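You operate a simulated robot arm through the tools that you are given. There is no shell and no other tool.

Carry out the task below with a simulated robot arm. There is one attempt and no reset: what you move stays moved.

## Task
Put things in order on the top of the cart with red cloth. At the end: the small dark green box (marked "BANDS") from the top of the cart with red cloth stands where the green-footed clear vial stood; the little red pot stands where the small dark green box stood; the green-footed clear vial is on the brown tulle carton; the white spring clip is on the small round red tin; whatever was shut is shut again. Leave all else as you found it, and nothing knocked over. Set down upright: green-footed clear vial.

Only the result counts: the job must be done as asked and must still hold three seconds after the hand-in. Knocking over, shifting, dropping, spilling or breaking anything else fails it. Flat cloth is picked up by pressing the open fingertips on it (5 to 10 N) and closing them slowly along it; thin cloth reads only 2 to 8 mm in the jaws.

## Robot
A 7-joint arm with a two-finger parallel gripper, fixed in place. Base frame: the origin is at the foot of the arm, x ahead of it, y to its left, z up; the work surface is at about z = 0. Lengths are in mm, angles in degrees, forces in N, time in s.
With the tool pointing down near the work surface it reaches from about 220 to 580 mm from the base axis. Its first joint turns from -66.0 to 66.0 degrees. Payload 2.5 kg.
Tool frame: the origin (TCP) lies between the finger pads and is the grasp point; the fingertips stand 23 mm ahead of it; z points along the fingers, y is the line along which they close. Largest opening 94 mm; finger width 38, thickness 10; the body of the gripper, 54 by 96 mm, starts 39 mm behind the TCP.
Orientation is that of the tool frame in the base frame, as a unit quaternion [x, y, z, w]. With the fingers straight down and closing along the base's y, the tool's x points along the base's -x, its y along +y and its z along -z.

## Interface
- The arm moves only by the tool arm_command. Its argument "deltas" is a list of rows, each an object (a shift or turn left out is 0, a gripper value left out holds the last) with "travel": the shift along the base's x, y, z in mm, a list of three; "angular": the turn, a rotation vector about the base's x, y, z in degrees, a list of three. In form: [{"travel": [tx, ty, tz], "angular": [ax, ay, az]}, ...]. A call has 1 to 20 rows; each row shifts and turns the commanded pose from where the row before left it. "grip" is the gripper command, from -1 (fully open) to 1 (shut), values between in proportion, set as the call begins (left out, the last holds). Each row takes 0.2 s and may step no farther than 50 mm and 8.6 degrees from the row before; otherwise, or with a gripper value out of range, the whole call is refused. Where a pose cannot be reached the arm comes as near as it can. A force on the tool above 40 N (or 10 N above the force at the start of the call, whichever is more), or a blocked arm, ends the call early, and 0.2 s more pass. The fingers move at their own pace (about 108 mm/s each) and stop on an object; they squeeze with about 30 N. The grip force told is the motor's: it shows also when the fingers shut on nothing. Time passes only in rows, and 0.2 s behind the last, so rows that do not move let the fingers close. The reply holds the time, the measured pose of the TCP, the force on the tool along the base axes, the opening and the grip force, in the units named above and with some noise, with the torque about the TCP (base axes, N m) and any sound that the robot's microphone picked up, and new pictures: "views" is both (left out), scene, wrist or none.
- Cameras (640 x 400 px; columns grow to the right, rows downward): "scene" is fixed at [105.5, -401.6, 537.2]; the picture's right is [0.90, -0.43, 0.00], its down [-0.27, -0.57, -0.78] and it looks along [0.34, 0.70, -0.63] (base axes); focal length 254 px, centre (320, 200). "wrist" rides on the gripper at [86, 16, -74] in the tool frame; the picture's right is [-0.18, 0.98, 0.00], its down [-0.58, -0.11, -0.81] and it looks along [-0.79, -0.15, 0.59] (tool axes); focal length 243 px, centre (320, 200). There is no depth. A picture from a camera that has moved, and an enlarged one, comes with that camera's place and axes in the base frame and with its lens.
- close_up(camera, box): a new picture of the part [left, top, right, bottom] of that camera's present view, enlarged. The clock stands still meanwhile.
- close_job(): hands the job in; it is judged then, once.

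Places have to be worked out from the pictures, the camera data and where the tool is seen. Open the gripper and draw the arm clear of the work before you hand the job in, unless the task says otherwise.

The tools are called after "Emit:" as a command line: name --argument value ..., lists and objects as JSON in quotes. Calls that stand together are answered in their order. arm_command: Moves the arm, as the interface text tells. Its arguments: {"type":"object","properties":{"deltas":{"type":"array","items":{"type":"object","properties":{"travel":{"type":"array","items":{"type":"number"}},"angular":{"type":"array","items":{"type":"number"}}}}},"grip":{"type":"number"},"views":{"type":"string","enum":["both","scene","wrist","none"]}},"required":["deltas"]} The other tools are called the same way: close_up (camera, box) takes an enlarged picture of a part of a camera's view; close_job () hands the job in.

At the start:

```text
t: 0.0
tool_pos: [451.9, -96.0, 353.6]
orientation: [0.0, 1.0, 0.0, 0.0]
wrist_force: [-0.2, -0.7, 0.2]
torque: [0.04, -0.02, 0.01]
opening: 94.1
grip_force: 0.0
```

scene: 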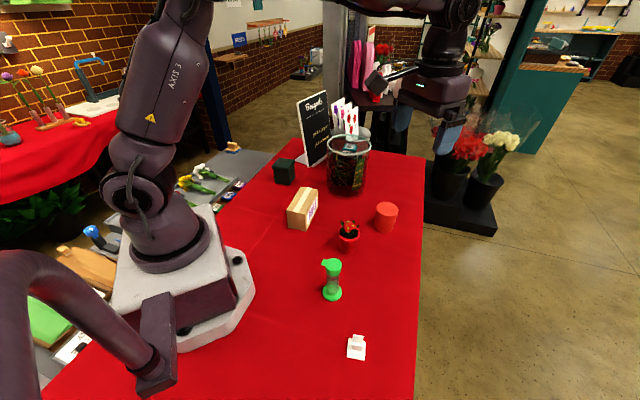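
wrist: 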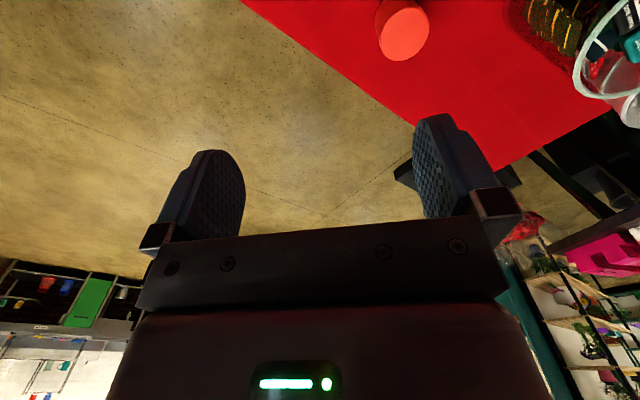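

The scene shows the cart with the green box, tulle carton, red pot, round red tin, vial and clip. I take enlarged pictures to locate each precisely.

Emit:
close_up --camera "scene" --box '[260, 140, 420, 240]'

Emit:
close_up --camera "scene" --box '[280, 190, 420, 278]'

Emit:
close_up --camera "scene" --box '[290, 245, 410, 370]'

```text
4.00 times, centred on (340, 190) of scene
camera zoom: at [105.5, -401.6, 537.2], right [0.9, -0.43, 0.0], down [-0.27, -0.57, -0.78], along [0.34, 0.7, -0.63], focal length 1016 px, centre (240, 240)
```

zoom: 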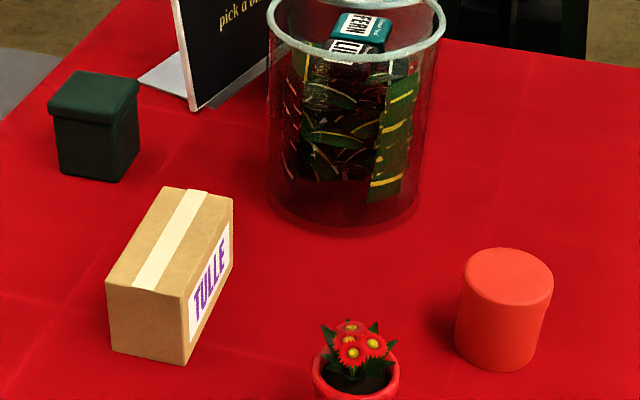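

```text
4.55 times, centred on (350, 234) of scene
camera zoom: at [105.5, -401.6, 537.2], right [0.9, -0.43, 0.0], down [-0.27, -0.57, -0.78], along [0.34, 0.7, -0.63], focal length 1154 px, centre (184, 46)
```

zoom: 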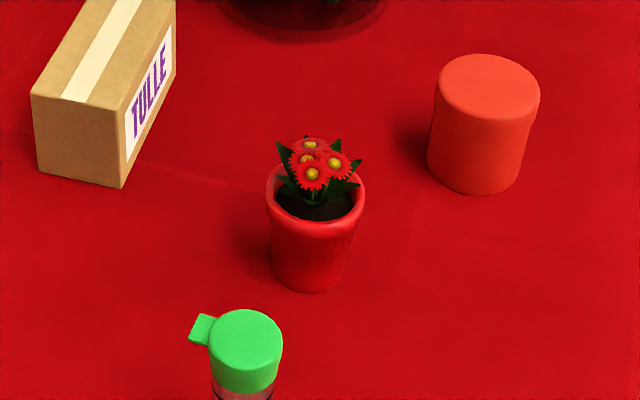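

```text
3.20 times, centred on (350, 308) of scene
camera zoom: at [105.5, -401.6, 537.2], right [0.9, -0.43, 0.0], down [-0.27, -0.57, -0.78], along [0.34, 0.7, -0.63], focal length 813 px, centre (224, -144)
```

zoom: 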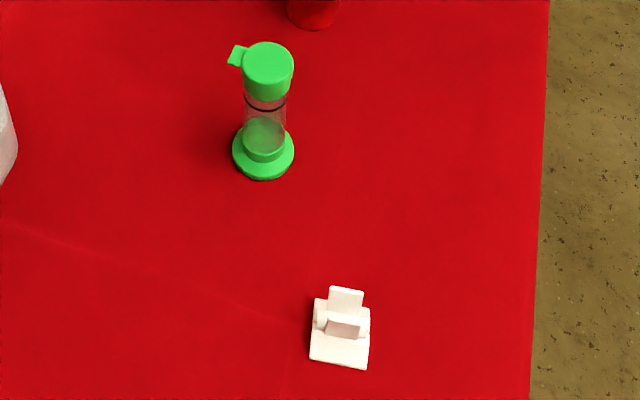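

I estimate (table at z≈0): vial (268,-126), clip (254,-252), pot (370,-23), tin (513,7), carton centre (310,146), green box (328,368). I move above the clip side for a closer wrist look.

Emit:
arm_command --deltas '[{"travel": [-29, -22, -15]}, {"travel": [-29, -22, -15]}, {"travel": [-29, -22, -15]}, {"travel": [-29, -22, -15]}, {"travel": [-29, -22, -15]}, {"travel": [-29, -22, -15]}, {"travel": [-29, -22, -15]}, {"travel": [0, 0, 0]}]' --grip -1

```text
t: 1.8
tool_pos: [245.4, -251.2, 248.4]
orientation: [0.0, 1.0, 0.001, 0.0]
wrist_force: [0.6, 0.6, 0.2]
torque: [0.01, -0.01, 0.0]
opening: 94.4
grip_force: 0.0
camera wrist: at [160.5, -233.3, 322.7], right [0.18, 0.98, 0.0], down [0.58, -0.11, 0.81], along [0.79, -0.15, -0.59], focal length 243 px, centre (320, 200)
```

scene: 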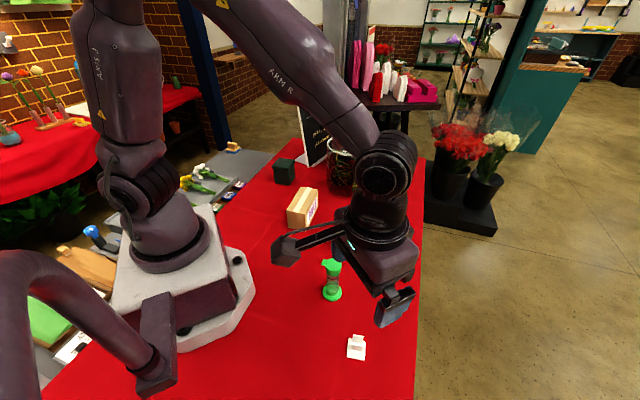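
wrist: 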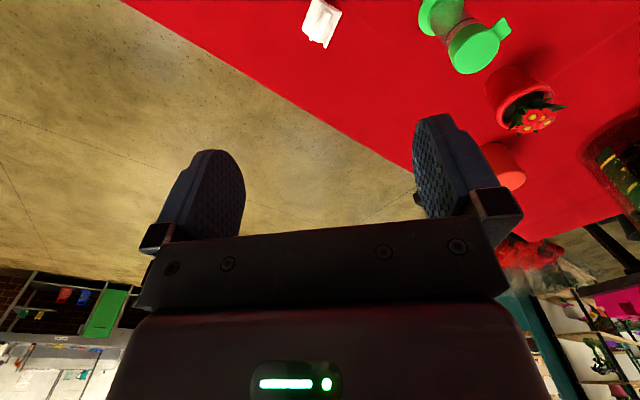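

Emit:
close_up --camera "wrist" --box '[280, 0, 360, 50]'

Emit:
close_up --camera "wrist" --box '[400, 0, 580, 112]'

```text
8.00 times, centred on (320, 25) of wrist
camera zoom: at [160.5, -233.3, 322.7], right [0.18, 0.98, 0.0], down [0.58, -0.11, 0.81], along [0.79, -0.15, -0.59], focal length 1941 px, centre (320, 1600)
```

zoom: 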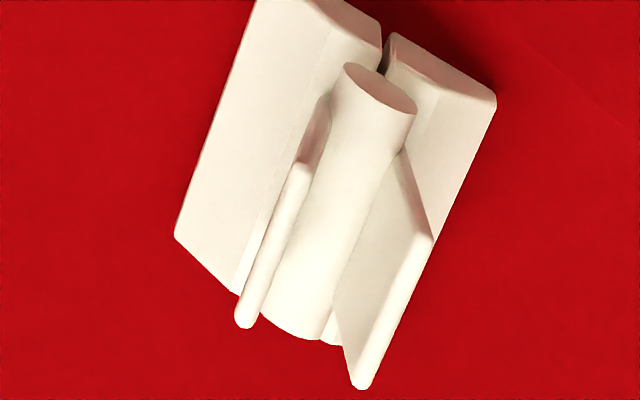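

```text
3.56 times, centred on (490, 56) of wrist
camera zoom: at [160.5, -233.3, 322.7], right [0.18, 0.98, 0.0], down [0.58, -0.11, 0.81], along [0.79, -0.15, -0.59], focal length 863 px, centre (-284, 712)
```

zoom: 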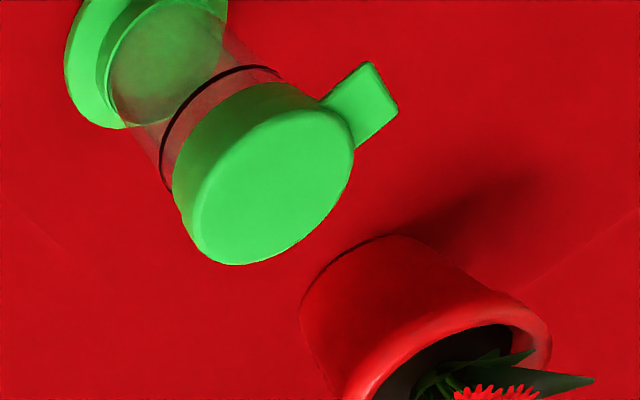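

The clip lies with its base wedge-shaped and two fins up; I enlarge the scene view of the clip and the other objects to determine grip faces.

Emit:
close_up --camera "scene" --box '[336, 326, 376, 366]'

Emit:
close_up --camera "scene" --box '[265, 150, 305, 190]'

Emit:
close_up --camera "scene" --box '[310, 250, 354, 305]'

```text
10.00 times, centred on (356, 346) of scene
camera zoom: at [105.4, -401.7, 537.2], right [0.9, -0.43, 0.0], down [-0.27, -0.57, -0.78], along [0.34, 0.7, -0.63], focal length 2539 px, centre (-40, -1260)
```

zoom: 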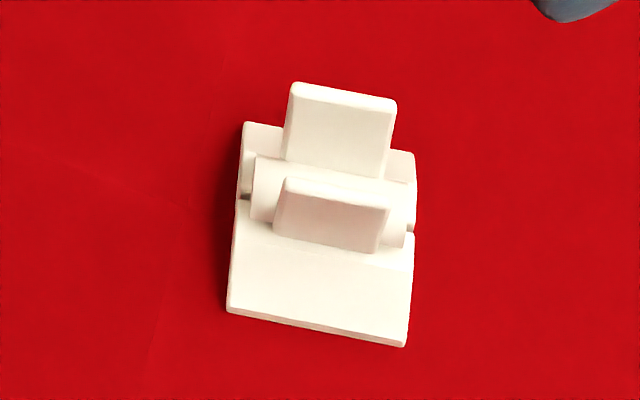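

```text
10.00 times, centred on (285, 170) of scene
camera zoom: at [105.4, -401.7, 537.2], right [0.9, -0.43, 0.0], down [-0.27, -0.57, -0.78], along [0.34, 0.7, -0.63], focal length 2539 px, centre (670, 500)
```

zoom: 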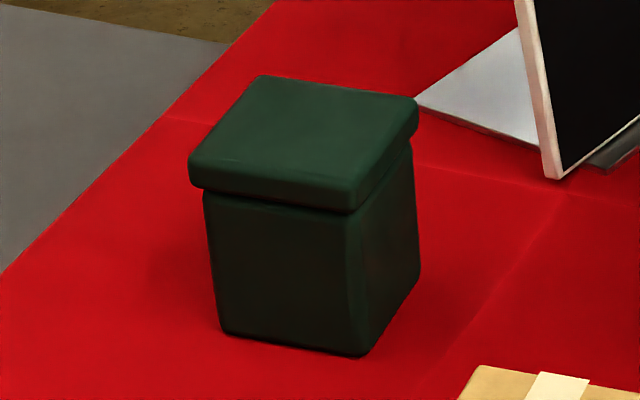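

```text
7.27 times, centred on (332, 278) of scene
camera zoom: at [105.4, -401.7, 537.2], right [0.9, -0.43, 0.0], down [-0.27, -0.57, -0.78], along [0.34, 0.7, -0.63], focal length 1847 px, centre (233, -364)
```

zoom: 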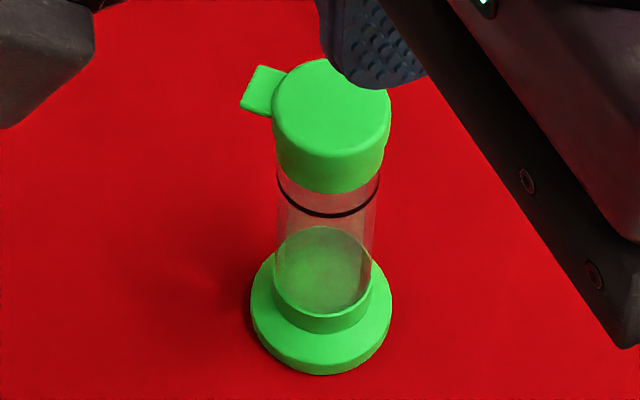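

The clip's side faces (closing along about -33°) are the firm grip. I turn the tool +56.7° about z and come over the clip at z≈130.

Emit:
arm_command --deltas '[{"angular": [0, 0, 8.1], "travel": [2, 0, -10]}, {"angular": [0, 0, 8.1], "travel": [2, 0, -15]}, {"angular": [0, 0, 8.1], "travel": [2, 0, -20]}, {"angular": [0, 0, 8.1], "travel": [2, 0, -20]}, {"angular": [0, 0, 8.1], "travel": [2, 0, -20]}, {"angular": [0, 0, 8.1], "travel": [0, 0, -20]}, {"angular": [0, 0, 8.1], "travel": [0, 0, -13]}, {}]'

```text
t: 3.6
tool_pos: [256.8, -251.3, 131.2]
orientation: [-0.476, 0.879, 0.0, -0.001]
wrist_force: [0.2, 0.1, -0.3]
torque: [-0.01, -0.02, 0.0]
opening: 94.0
grip_force: 0.1
camera wrist: at [197.3, -314.1, 205.3], right [-0.72, 0.69, 0.0], down [0.41, 0.43, 0.81], along [0.56, 0.58, -0.59], focal length 243 px, centre (320, 200)
```

scene: 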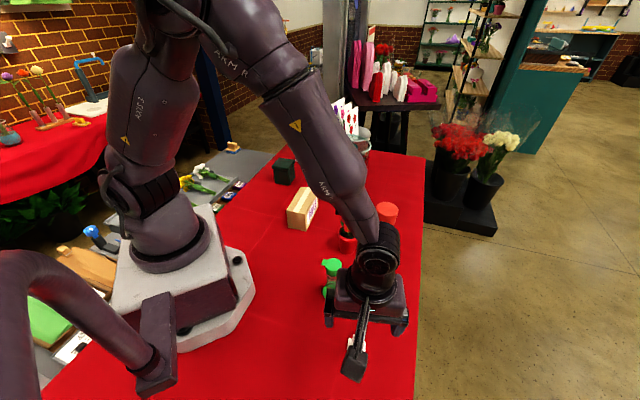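
wrist: 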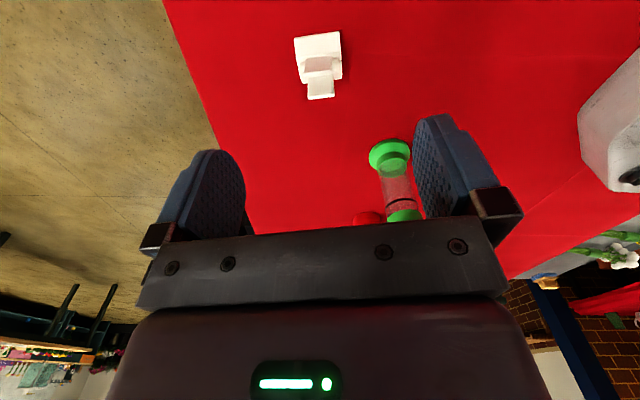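

The clip sits under the TCP nicely; I enlarge the wrist view to check alignment before descending.

Emit:
close_up --camera "wrist" --box '[280, 20, 360, 110]'

```text
4.44 times, centred on (320, 65) of wrist
camera zoom: at [197.3, -314.1, 205.3], right [-0.72, 0.69, 0.0], down [0.41, 0.43, 0.81], along [0.56, 0.58, -0.59], focal length 1078 px, centre (320, 800)
```

zoom: 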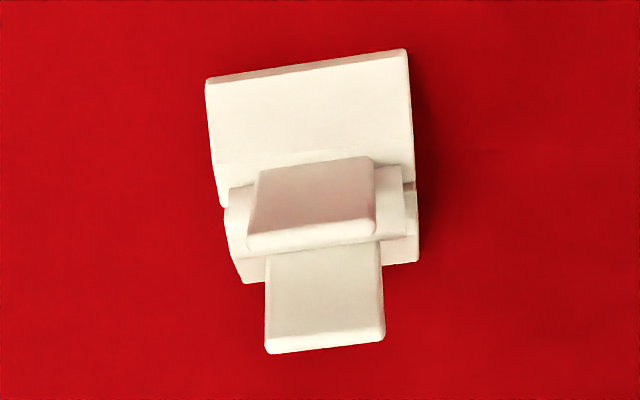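

Aligned within a couple of mm. I descend to TCP z≈27 (tips ≈4 mm above the cloth).

Emit:
arm_command --deltas '[{"travel": [0, 0, -25]}, {"travel": [0, 0, -25]}, {"travel": [0, 0, -25]}, {"travel": [0, 0, -20]}, {"travel": [0, 0, -9]}, {}]'

```text
t: 5.0
tool_pos: [258.3, -253.6, 28.9]
orientation: [-0.475, 0.88, 0.001, 0.0]
wrist_force: [0.3, 0.3, 0.2]
torque: [0.0, -0.03, 0.0]
opening: 94.0
grip_force: 0.0
camera wrist: at [198.5, -315.8, 103.3], right [-0.72, 0.69, 0.0], down [0.41, 0.43, 0.81], along [0.56, 0.58, -0.59], focal length 243 px, centre (320, 200)
```

scene: 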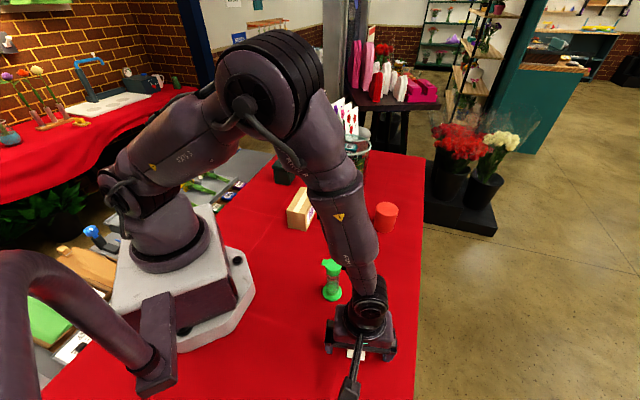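
wrist: 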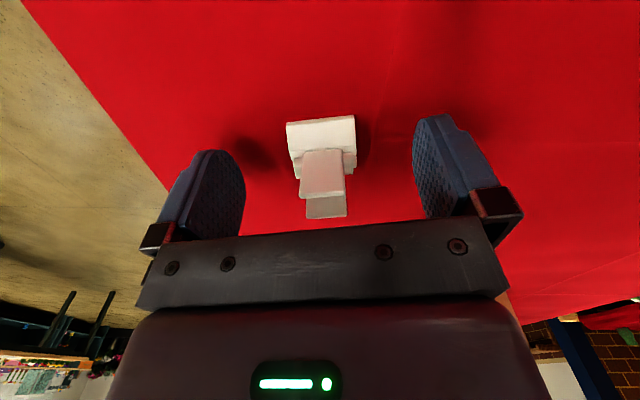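

The clip is between the pads; I close on it, holding still.

Emit:
arm_command --deltas '[{"travel": [0, 0, -1]}, {}, {}, {}]' --grip 1 --views "wrist"

```text
t: 6.0
tool_pos: [259.4, -253.0, 28.1]
orientation: [-0.475, 0.88, 0.001, 0.0]
wrist_force: [0.2, 0.2, 0.2]
torque: [-0.05, 0.01, 0.01]
opening: 33.0
grip_force: 30.3
camera wrist: at [199.1, -315.1, 102.1], right [-0.72, 0.69, 0.0], down [0.41, 0.43, 0.81], along [0.56, 0.58, -0.59], focal length 243 px, centre (320, 200)
```

wrist: 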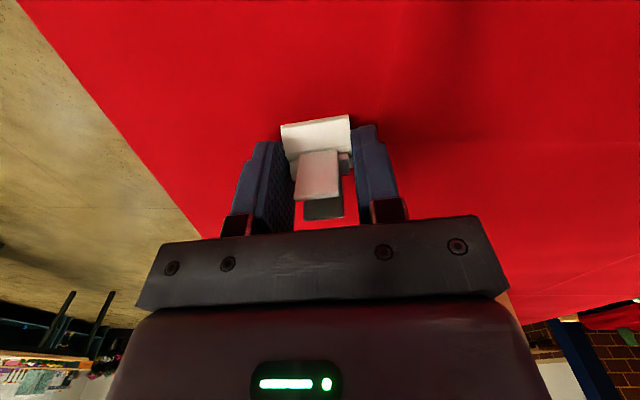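

The clip is held (33 mm). I lift it straight up, then carry it over to above the tin.

Emit:
arm_command --deltas '[{"travel": [0, 0, 10]}, {"travel": [0, 0, 25]}, {"travel": [0, 0, 40]}, {"travel": [0, 0, 40]}, {"travel": [0, 0, 40]}, {"travel": [24, 23, 15]}, {"travel": [28, 29, 5]}, {"travel": [28, 29, 0]}, {"travel": [28, 29, 0]}, {"travel": [28, 29, 0]}, {"travel": [28, 29, 0]}, {"travel": [28, 29, 0]}, {"travel": [28, 29, 0]}, {"travel": [20, 20, 0]}, {"travel": [14, 14, 0]}, {}]'

```text
t: 9.4
tool_pos: [511.9, 7.0, 204.9]
orientation: [-0.475, 0.88, 0.0, 0.0]
wrist_force: [1.1, -0.3, -0.1]
torque: [-0.02, -0.03, 0.0]
opening: 32.8
grip_force: 30.5
camera wrist: at [451.8, -54.7, 278.6], right [-0.72, 0.69, 0.0], down [0.41, 0.43, 0.81], along [0.56, 0.58, -0.59], focal length 243 px, centre (320, 200)
```

scene: 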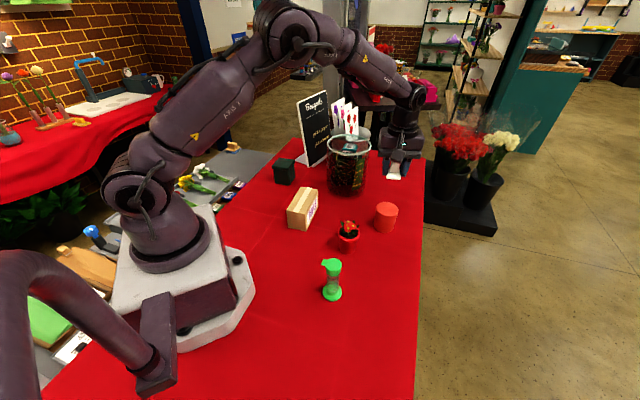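
wrist: 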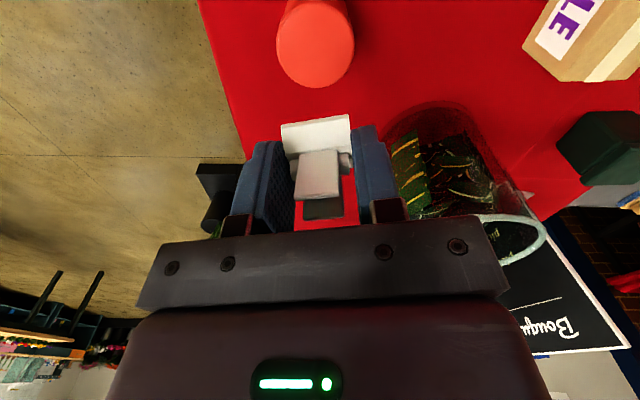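

The tin is in the upper part of the wrist view; I enlarge to get its top-centre and height.

Emit:
close_up --camera "wrist" --box '[255, 0, 375, 100]'

Emit:
close_up --camera "wrist" --box '[500, 0, 640, 220]'

```text
4.00 times, centred on (315, 50) of wrist
camera zoom: at [451.8, -54.7, 278.6], right [-0.72, 0.69, 0.0], down [0.41, 0.43, 0.81], along [0.56, 0.58, -0.59], focal length 970 px, centre (340, 800)
```

zoom: 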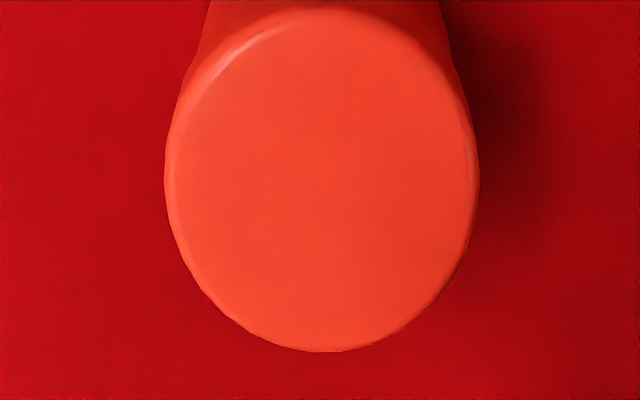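

```text
1.82 times, centred on (570, 110) of wrist
camera zoom: at [451.8, -54.7, 278.6], right [-0.72, 0.69, 0.0], down [0.41, 0.43, 0.81], along [0.56, 0.58, -0.59], focal length 441 px, centre (-134, 364)
```

zoom: 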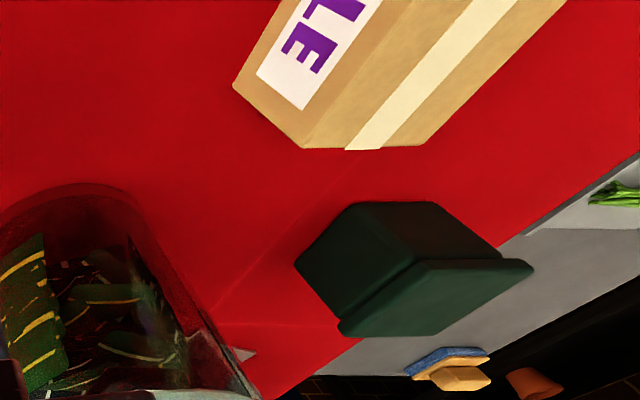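

Tin top centre ≈(512.5,4.5), height ≈62-64. I lower to just above it (clip base about 9 mm above the tin).

Emit:
arm_command --deltas '[{"travel": [0.5, -2.5, -25]}, {"travel": [0, 0, -30]}, {"travel": [0, 0, -30]}, {"travel": [0, 0, -15]}, {"travel": [0, 0, -4]}, {}]'

Emit:
close_up --camera "scene" --box '[350, 170, 430, 240]'

```text
t: 10.8
tool_pos: [511.9, 6.6, 96.7]
orientation: [-0.475, 0.88, -0.001, -0.001]
wrist_force: [-0.9, 0.8, 0.0]
torque: [-0.03, 0.0, 0.0]
opening: 32.8
grip_force: 29.7
camera wrist: at [453.0, -56.1, 172.1], right [-0.72, 0.69, 0.0], down [0.41, 0.43, 0.81], along [0.56, 0.58, -0.59], focal length 243 px, centre (320, 200)
```

scene: 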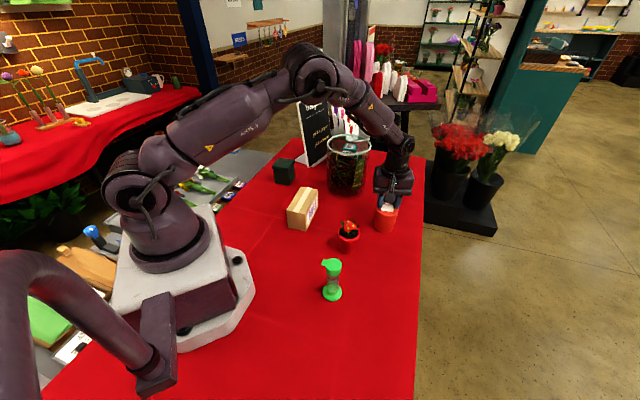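
wrist: 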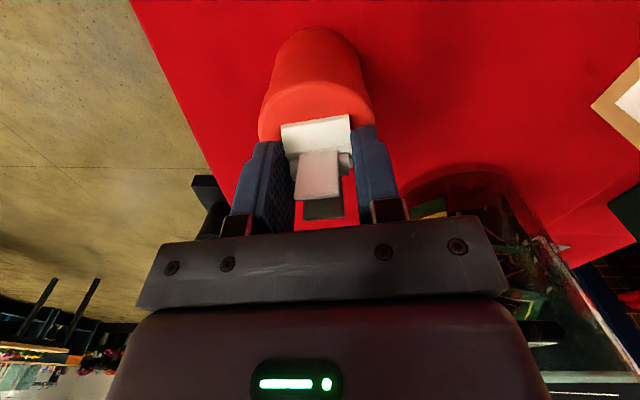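

```text
5.71 times, centred on (390, 205) of scene
camera zoom: at [105.5, -401.6, 537.2], right [0.9, -0.43, 0.0], down [-0.27, -0.57, -0.78], along [0.34, 0.7, -0.63], focal length 1451 px, centre (-80, 171)
```

zoom: 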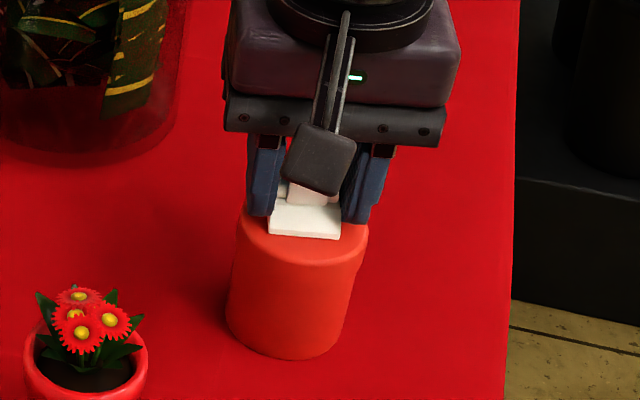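

Clip is centred over the tin. I lower in small steps watching for contact force.

Emit:
arm_command --deltas '[{"travel": [0, 1, -2]}, {"travel": [0, 1, -1]}, {}]' --views "none"

```text
t: 11.6
tool_pos: [514.6, 6.9, 97.3]
orientation: [-0.475, 0.88, -0.001, 0.001]
wrist_force: [-4.3, -3.7, 25.8]
torque: [-0.17, 0.26, -0.01]
opening: 32.9
grip_force: 29.9
```

Contact (26 N) – the clip is on the tin. I relieve the pressure slightly and check.

Emit:
arm_command --deltas '[{"travel": [0, 0, 1.5]}, {}]' --views "none"

Emit:
close_up --camera "scene" --box '[350, 170, 430, 240]'

Emit:
close_up --camera "wrist" --box '[220, 20, 420, 240]'

```text
t: 12.2
tool_pos: [514.7, 7.4, 96.7]
orientation: [-0.474, 0.88, -0.001, 0.002]
wrist_force: [4.4, -4.3, 17.0]
torque: [-0.15, -0.2, -0.02]
opening: 32.6
grip_force: 30.3
```

```text
5.71 times, centred on (390, 205) of scene
camera zoom: at [105.4, -401.6, 537.3], right [0.9, -0.43, 0.0], down [-0.27, -0.57, -0.78], along [0.34, 0.7, -0.63], focal length 1451 px, centre (-80, 171)
```

zoom: 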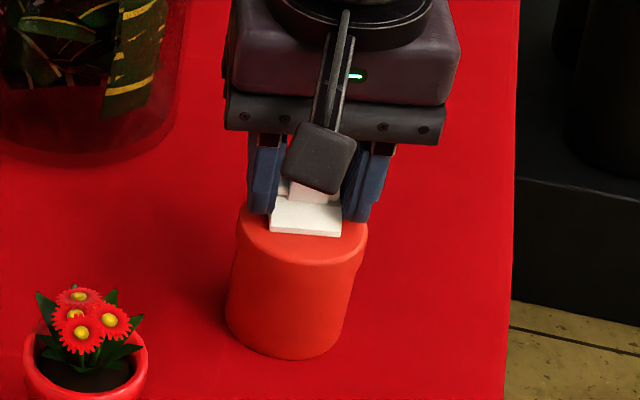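

```text
1.82 times, centred on (320, 130) of wrist
camera zoom: at [454.5, -54.5, 171.4], right [-0.72, 0.69, 0.0], down [0.41, 0.43, 0.81], along [0.56, 0.58, -0.59], focal length 441 px, centre (320, 327)
```

zoom: 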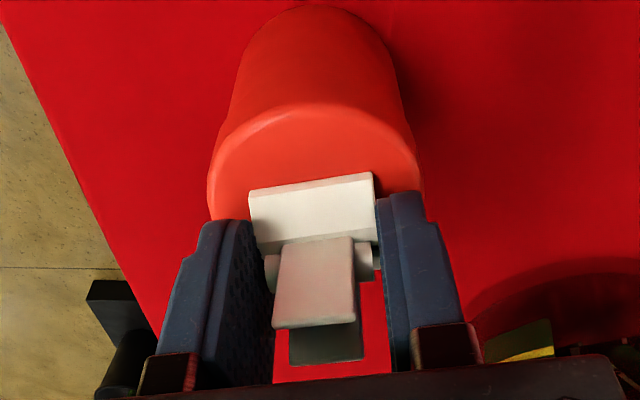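

The clip sits well within the tin's top (offset ≈4 mm). I reduce pressure a bit more and open, then rise.

Emit:
arm_command --deltas '[{"travel": [0, 0, 1]}, {}]' --views "none"

Emit:
arm_command --deltas '[{}, {}, {}, {"travel": [0, 0, 10]}, {"travel": [0, 0, 25]}, {"travel": [0, 0, 40]}, {"travel": [0, 0, 40]}, {}]' --grip -1

Emit:
close_up --camera "scene" --box '[350, 170, 430, 240]'

```text
t: 12.8
tool_pos: [512.7, 8.6, 98.2]
orientation: [-0.475, 0.88, 0.0, 0.0]
wrist_force: [3.2, -0.1, 6.7]
torque: [0.0, -0.15, 0.03]
opening: 32.8
grip_force: 30.2
```

```text
t: 14.6
tool_pos: [517.1, 8.0, 212.1]
orientation: [-0.475, 0.88, 0.001, 0.0]
wrist_force: [0.2, 0.1, -0.2]
torque: [0.0, -0.02, -0.02]
opening: 93.9
grip_force: 0.0
camera wrist: at [456.8, -54.3, 285.8], right [-0.72, 0.69, 0.0], down [0.41, 0.43, 0.81], along [0.56, 0.58, -0.59], focal length 243 px, centre (320, 200)
```

scene: 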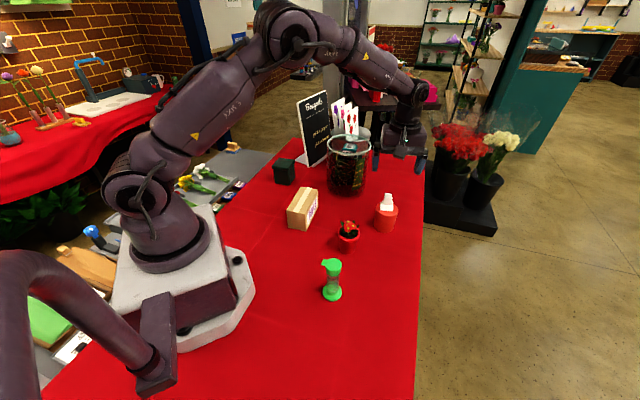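
wrist: 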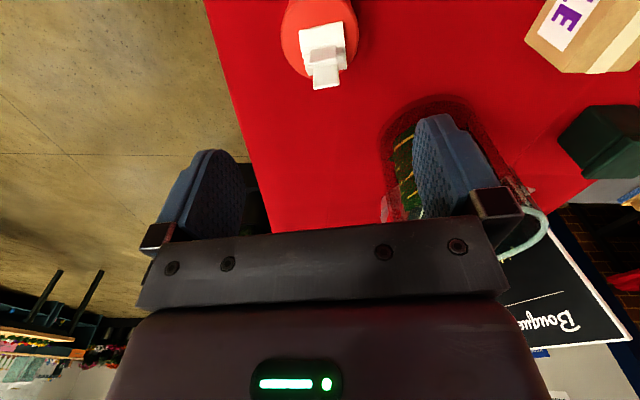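

```text
5.71 times, centred on (390, 205) of scene
camera zoom: at [105.5, -401.6, 537.2], right [0.9, -0.43, 0.0], down [-0.27, -0.57, -0.78], along [0.34, 0.7, -0.63], focal length 1451 px, centre (-80, 171)
```

zoom: 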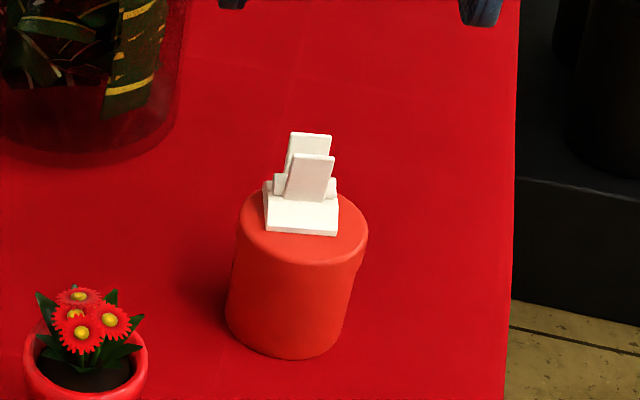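

The clip stands on the tin. Next the vial: its cap tab points about 133°, so I turn the tool to close along 43° and move above it at z≈215.

Emit:
arm_command --deltas '[{"travel": [-18.9, -10.4, 0], "angular": [0, 0, -8]}, {"travel": [-18.9, -10.4, 0], "angular": [0, 0, -8]}, {"travel": [-18.9, -10.4, 0], "angular": [0, 0, -8]}, {"travel": [-18.9, -10.4, 0], "angular": [0, 0, -8]}, {"travel": [-18.9, -10.4, 0], "angular": [0, 0, -8]}, {"travel": [-18.9, -10.4, 0], "angular": [0, 0, -8]}, {"travel": [-18.9, -10.4, 0], "angular": [0, 0, -8]}, {"travel": [-18.9, -10.4, 0], "angular": [0, 0, -8]}, {"travel": [-18.9, -10.4, 0], "angular": [0, 0, -8]}, {"travel": [-18.9, -10.4, 0], "angular": [0, 0, -8]}, {"travel": [-18.9, -10.4, 0], "angular": [0, 0, -8]}, {"travel": [-18.9, -10.4, 0], "angular": [0, 0, -8]}, {"travel": [-18.9, -10.4, 0], "angular": [0, 0, -7.7]}, {}, {}]'

Emit:
close_up --camera "wrist" --box '[250, 0, 390, 110]'

```text
t: 17.8
tool_pos: [267.7, -123.8, 211.8]
orientation: [0.399, 0.917, 0.0, 0.0]
wrist_force: [-1.6, 0.3, -0.2]
torque: [-0.02, 0.01, -0.01]
opening: 93.9
grip_force: 0.1
camera wrist: at [221.4, -49.9, 286.7], right [0.85, 0.53, 0.0], down [0.32, -0.5, 0.81], along [0.43, -0.68, -0.59], focal length 243 px, centre (320, 200)
```

scene: 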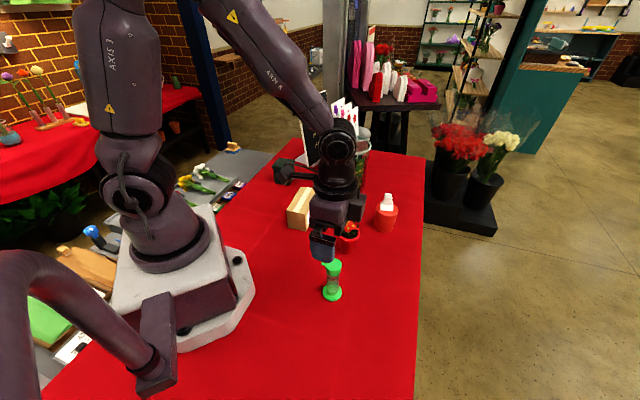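
wrist: 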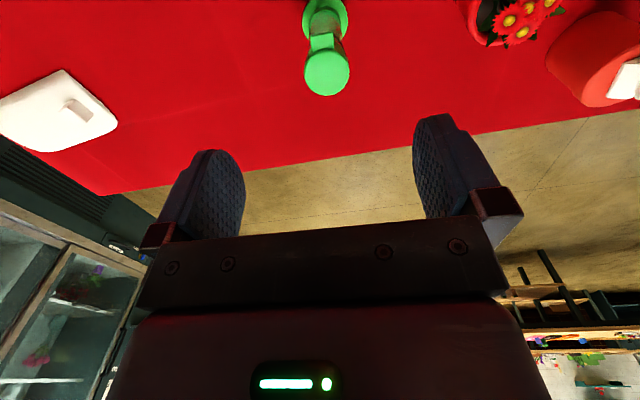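

```text
3.64 times, centred on (320, 55) of wrist
camera zoom: at [221.4, -49.9, 286.7], right [0.85, 0.53, 0.0], down [0.32, -0.5, 0.81], along [0.43, -0.68, -0.59], focal length 882 px, centre (320, 727)
```

zoom: 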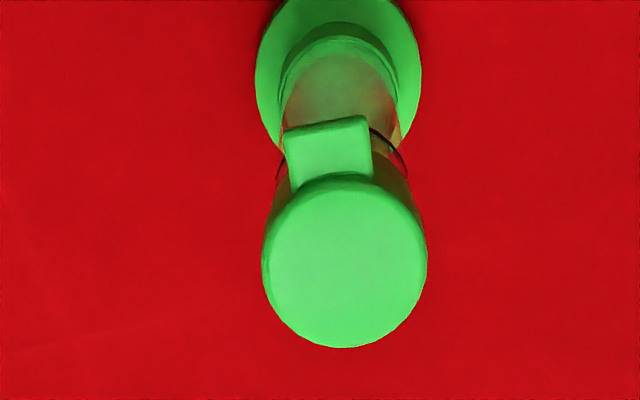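

Combining both views, the vial is at ≈(271,-121.5), height ≈105, tab toward the camera, clear of the finger planes. I descend around it with TCP to z≈80.

Emit:
arm_command --deltas '[{"travel": [2.5, 2.5, -20]}, {"travel": [0, 0, -30]}, {"travel": [0, 0, -30]}, {"travel": [0, 0, -30]}, {"travel": [0, 0, -22]}, {}, {}]'

Emit:
close_up --camera "wrist" --box '[220, 60, 420, 240]'

```text
t: 19.4
tool_pos: [271.1, -124.0, 79.3]
orientation: [0.399, 0.917, 0.0, 0.001]
wrist_force: [0.2, 0.0, 0.4]
torque: [-0.03, -0.02, -0.01]
opening: 94.0
grip_force: 0.1
camera wrist: at [224.8, -48.4, 153.1], right [0.84, 0.54, 0.0], down [0.32, -0.5, 0.81], along [0.43, -0.68, -0.59], focal length 243 px, centre (320, 200)
```

scene: 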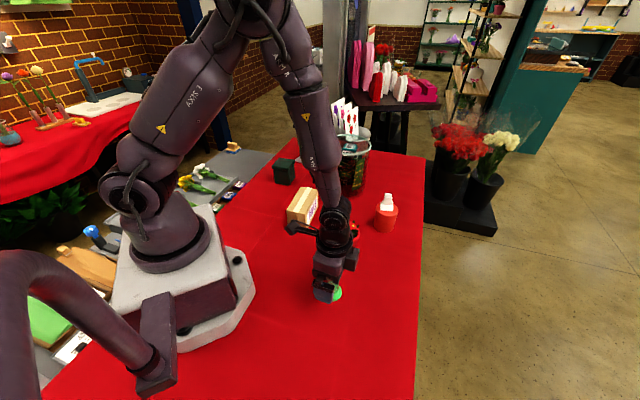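
wrist: 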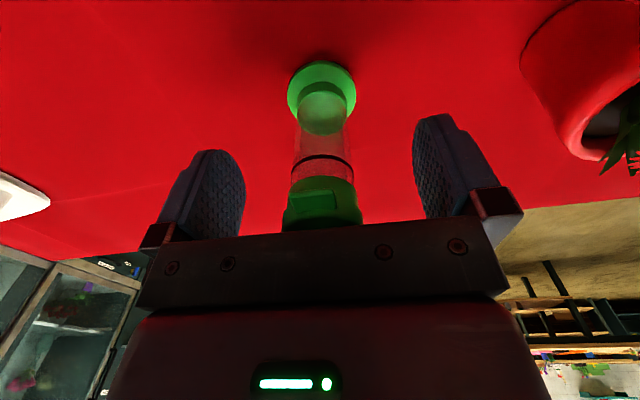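

```text
2.22 times, centred on (320, 150) of wrist
camera zoom: at [224.8, -48.4, 153.1], right [0.84, 0.54, 0.0], down [0.32, -0.5, 0.81], along [0.43, -0.68, -0.59], focal length 539 px, centre (320, 311)
```

zoom: 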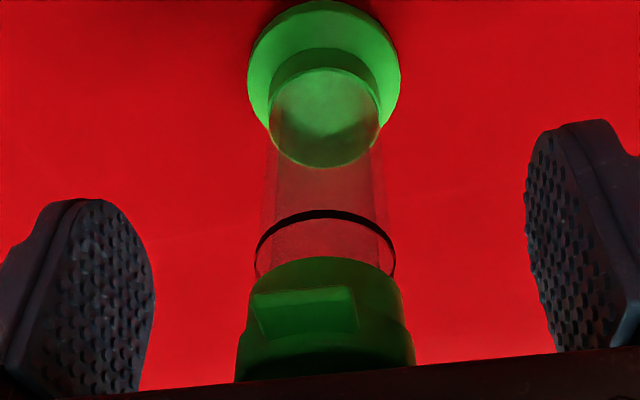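

Vial is centred between the pads. I close, then lift only 4 mm to see whether the whole vial comes along.

Emit:
arm_command --deltas '[{}, {}, {}, {}]' --grip 1 --views "wrist"

Emit:
arm_command --deltas '[{"travel": [0, 0, 1]}, {"travel": [0, 0, 2]}, {"travel": [0, 0, 2]}, {}]'

Emit:
close_up --camera "wrist" --box '[220, 60, 420, 240]'

Emit:
close_up --camera "scene" --box '[300, 250, 364, 310]'

```text
t: 20.4
tool_pos: [269.8, -123.8, 79.1]
orientation: [0.399, 0.917, 0.001, 0.0]
wrist_force: [0.8, 1.4, 0.1]
torque: [0.01, 0.04, 0.0]
opening: 32.4
grip_force: 30.4
camera wrist: at [224.9, -48.4, 153.2], right [0.84, 0.54, 0.0], down [0.32, -0.5, 0.81], along [0.43, -0.68, -0.59], focal length 243 px, centre (320, 200)
```

wrist: 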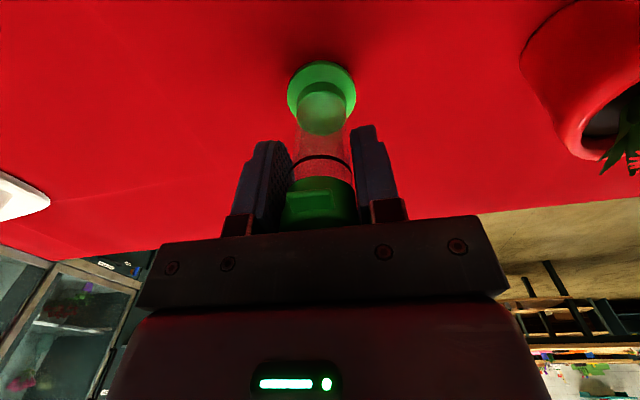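

```text
t: 21.4
tool_pos: [272.0, -123.5, 86.5]
orientation: [0.398, 0.917, 0.0, 0.0]
wrist_force: [0.3, 0.8, -3.9]
torque: [0.04, 0.06, -0.02]
opening: 32.5
grip_force: 30.5
camera wrist: at [224.9, -48.5, 159.9], right [0.84, 0.54, 0.0], down [0.32, -0.5, 0.81], along [0.43, -0.68, -0.59], focal length 243 px, centre (320, 200)
```

scene: 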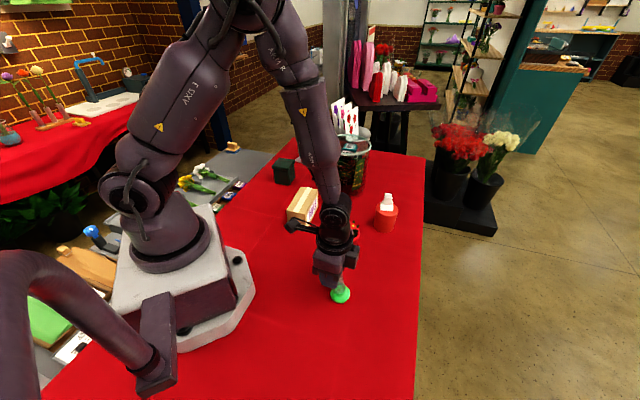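
wrist: 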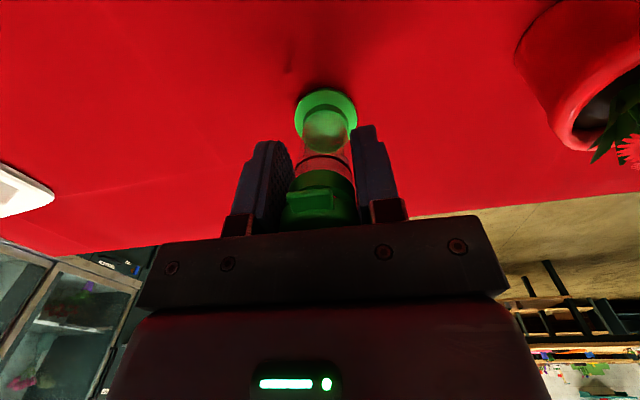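

```text
2.22 times, centred on (320, 150) of wrist
camera zoom: at [224.9, -48.5, 159.9], right [0.84, 0.54, 0.0], down [0.32, -0.5, 0.81], along [0.43, -0.68, -0.59], focal length 539 px, centre (320, 311)
```

zoom: 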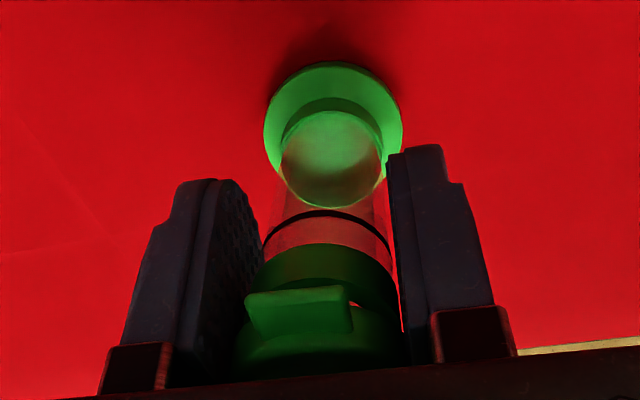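

```text
6.67 times, centred on (332, 280) of scene
camera zoom: at [105.5, -401.6, 537.2], right [0.9, -0.43, 0.0], down [-0.27, -0.57, -0.78], along [0.34, 0.7, -0.63], focal length 1693 px, centre (240, -333)
```

zoom: 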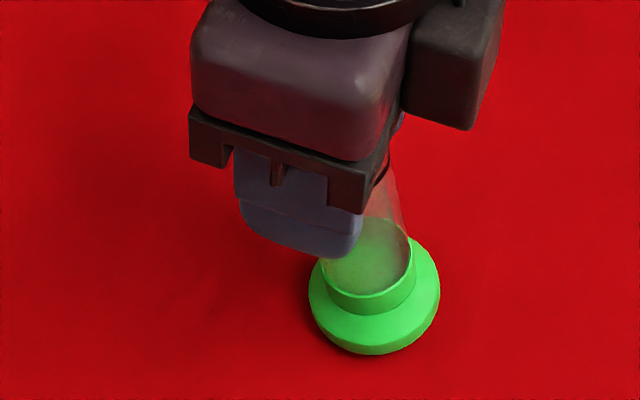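

The vial looks tilted or the cap is changing; I zoom in before doing anything more.

Emit:
close_up --camera "wrist" --box '[285, 80, 365, 235]'

Emit:
close_up --camera "scene" --box '[322, 265, 352, 305]'

```text
2.58 times, centred on (325, 158) of wrist
camera zoom: at [224.9, -48.5, 159.9], right [0.84, 0.54, 0.0], down [0.32, -0.5, 0.81], along [0.43, -0.68, -0.59], focal length 626 px, centre (307, 310)
```

zoom: 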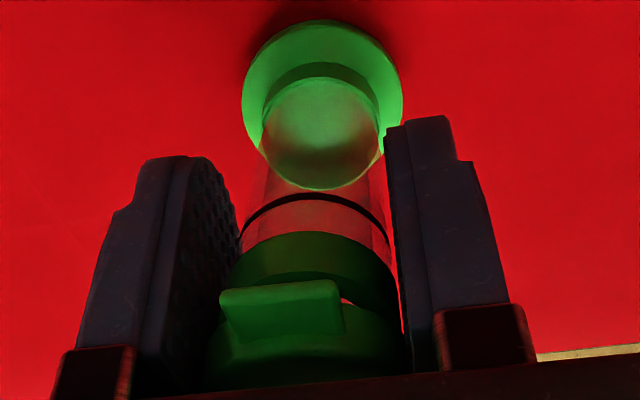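

```text
10.00 times, centred on (337, 285) of scene
camera zoom: at [105.5, -401.6, 537.2], right [0.9, -0.43, 0.0], down [-0.27, -0.57, -0.78], along [0.34, 0.7, -0.63], focal length 2539 px, centre (150, -650)
```

zoom: 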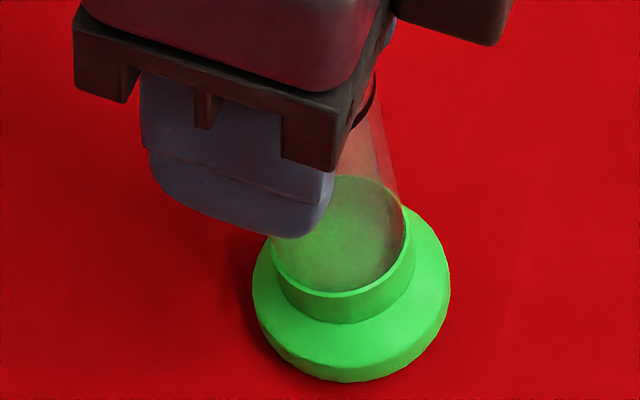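

The cap is a hinged flip-lid and has begun to open; I lower straight back so the foot rests and the lid closes again.

Emit:
arm_command --deltas '[{"travel": [0, 0, -2]}, {"travel": [0, 0, -2]}, {"travel": [0, 0, -1]}, {}]' --views "wrist"

Emit:
close_up --camera "wrist" --box '[220, 60, 420, 240]'

Emit:
close_up --camera "scene" --box '[322, 265, 352, 305]'

```text
t: 22.4
tool_pos: [272.0, -125.0, 80.6]
orientation: [0.399, 0.917, 0.0, 0.0]
wrist_force: [3.4, -3.3, 24.9]
torque: [-0.24, -0.23, 0.01]
opening: 32.5
grip_force: 30.0
camera wrist: at [225.0, -50.2, 154.3], right [0.84, 0.54, 0.0], down [0.32, -0.5, 0.81], along [0.43, -0.68, -0.59], focal length 243 px, centre (320, 200)
```

wrist: 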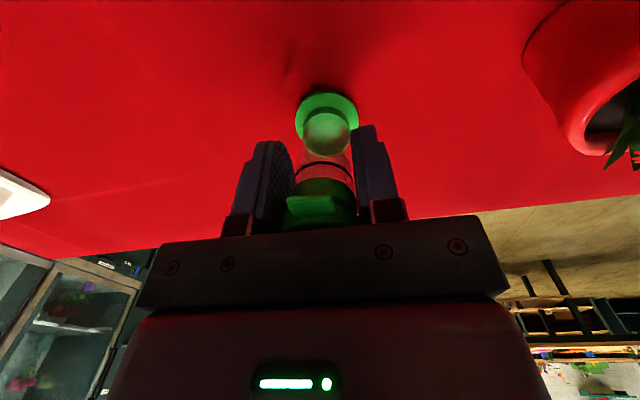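

```text
2.22 times, centred on (320, 150) of wrist
camera zoom: at [225.0, -50.2, 154.3], right [0.84, 0.54, 0.0], down [0.32, -0.5, 0.81], along [0.43, -0.68, -0.59], focal length 539 px, centre (320, 311)
```

zoom: 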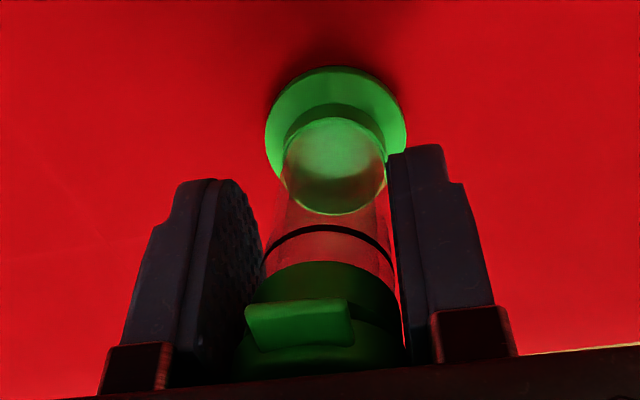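

```text
10.00 times, centred on (337, 285) of scene
camera zoom: at [105.4, -401.6, 537.3], right [0.9, -0.43, 0.0], down [-0.27, -0.57, -0.78], along [0.34, 0.7, -0.63], focal length 2539 px, centre (150, -650)
```

zoom: 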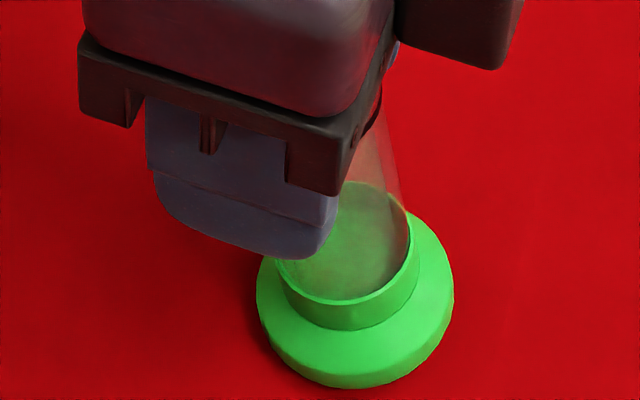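

The vial is tilted ≈13° with its foot displaced to about (283,-137). I shift the grip horizontally toward the foot to bring it upright under the lid, with slightly less pressure.

Emit:
arm_command --deltas '[{"travel": [0, 0, 1]}, {"travel": [2.9, -2.7, 0]}, {"travel": [2.9, -2.7, 0]}, {}]' --views "wrist"

Emit:
close_up --camera "wrist" --box '[220, 60, 420, 240]'

Emit:
close_up --camera "scene" --box '[322, 265, 352, 305]'

```text
t: 23.4
tool_pos: [275.8, -131.6, 82.2]
orientation: [0.398, 0.917, -0.001, -0.001]
wrist_force: [0.4, 0.7, -4.1]
torque: [0.02, 0.05, 0.01]
opening: 32.6
grip_force: 30.0
camera wrist: at [228.9, -55.0, 156.1], right [0.84, 0.54, 0.0], down [0.32, -0.5, 0.81], along [0.43, -0.68, -0.59], focal length 243 px, centre (320, 200)
```

wrist: 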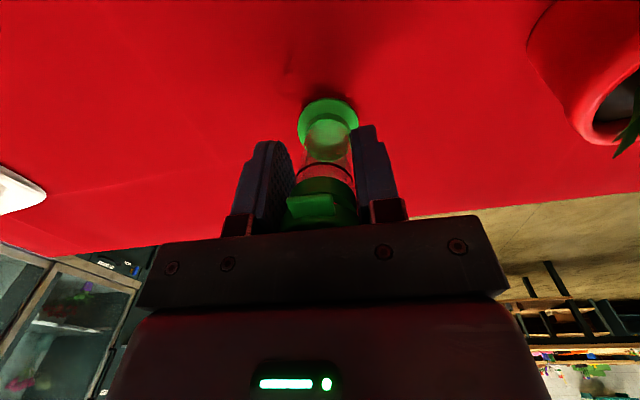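

```text
2.22 times, centred on (320, 150) of wrist
camera zoom: at [228.9, -55.0, 156.1], right [0.84, 0.54, 0.0], down [0.32, -0.5, 0.81], along [0.43, -0.68, -0.59], focal length 539 px, centre (320, 311)
```

zoom: 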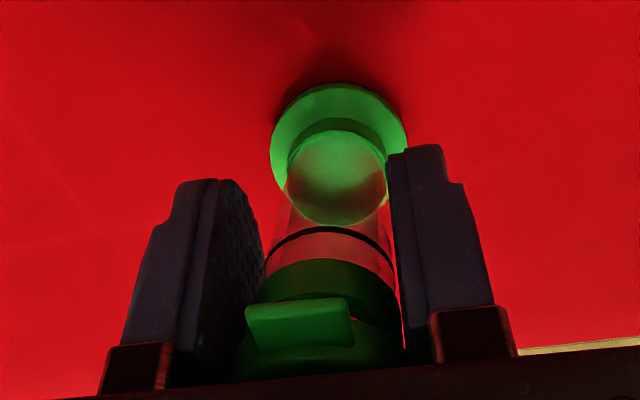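

```text
10.00 times, centred on (337, 285) of scene
camera zoom: at [105.5, -401.7, 537.2], right [0.9, -0.43, 0.0], down [-0.27, -0.57, -0.78], along [0.34, 0.7, -0.63], focal length 2539 px, centre (150, -650)
```

zoom: 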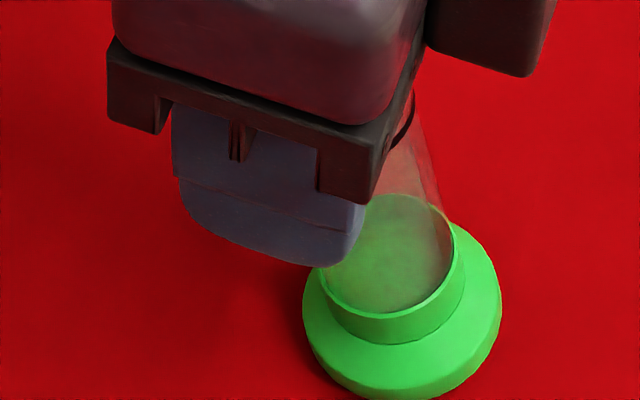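

The vial is hanging free just above the cloth, still tilted. I lower until light contact, then shift the grip toward the foot.

Emit:
arm_command --deltas '[{"travel": [0, 0, -1]}, {}]' --views "none"

```text
t: 24.0
tool_pos: [275.4, -130.7, 80.9]
orientation: [0.399, 0.917, 0.0, 0.0]
wrist_force: [0.3, 0.5, -3.1]
torque: [0.03, 0.05, -0.01]
opening: 32.7
grip_force: 29.7
```

Emit:
arm_command --deltas '[{"travel": [0, 0, -1]}, {}]' --views "none"

```text
t: 24.6
tool_pos: [277.3, -129.9, 81.5]
orientation: [0.399, 0.917, 0.0, 0.001]
wrist_force: [0.4, -4.1, 14.3]
torque: [-0.25, 0.01, 0.01]
opening: 32.3
grip_force: 30.3
```

Contact at 14 N; I shift the grip toward the foot in small steps.

Emit:
arm_command --deltas '[{"travel": [1.5, -1.4, 0]}, {"travel": [1.5, -1.4, 0]}, {"travel": [1.5, -1.4, 0]}, {"travel": [1.5, -1.4, 0]}, {}]' --views "wrist"

Emit:
close_up --camera "wrist" --box '[220, 60, 420, 240]'

Emit:
close_up --camera "scene" --box '[322, 265, 352, 305]'

```text
t: 25.8
tool_pos: [280.8, -134.4, 77.7]
orientation: [0.399, 0.917, 0.0, 0.0]
wrist_force: [3.7, -1.0, 14.3]
torque: [0.01, -0.23, 0.0]
opening: 32.3
grip_force: 30.1
camera wrist: at [236.1, -60.1, 152.6], right [0.84, 0.54, 0.0], down [0.32, -0.5, 0.81], along [0.43, -0.68, -0.59], focal length 243 px, centre (320, 200)
```

wrist: 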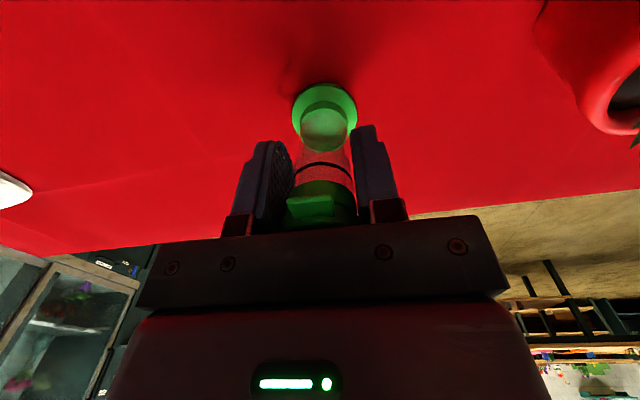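

```text
2.22 times, centred on (320, 150) of wrist
camera zoom: at [236.1, -60.1, 152.6], right [0.84, 0.54, 0.0], down [0.32, -0.5, 0.81], along [0.43, -0.68, -0.59], focal length 539 px, centre (320, 311)
```

zoom: 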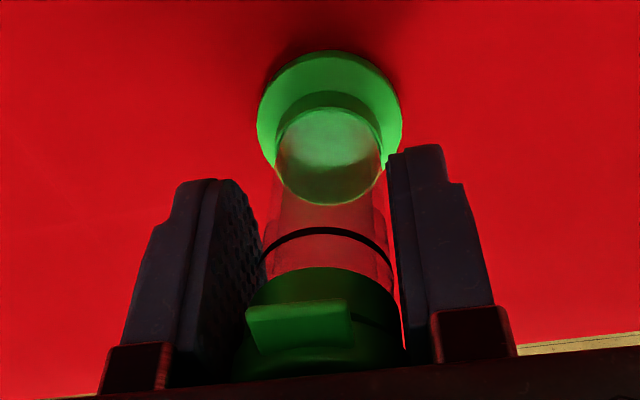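

```text
10.00 times, centred on (337, 285) of scene
camera zoom: at [105.4, -401.6, 537.3], right [0.9, -0.43, 0.0], down [-0.27, -0.57, -0.78], along [0.34, 0.7, -0.63], focal length 2539 px, centre (150, -650)
```

zoom: 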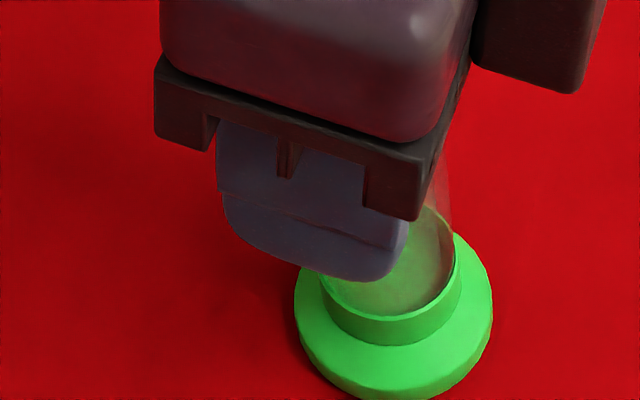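

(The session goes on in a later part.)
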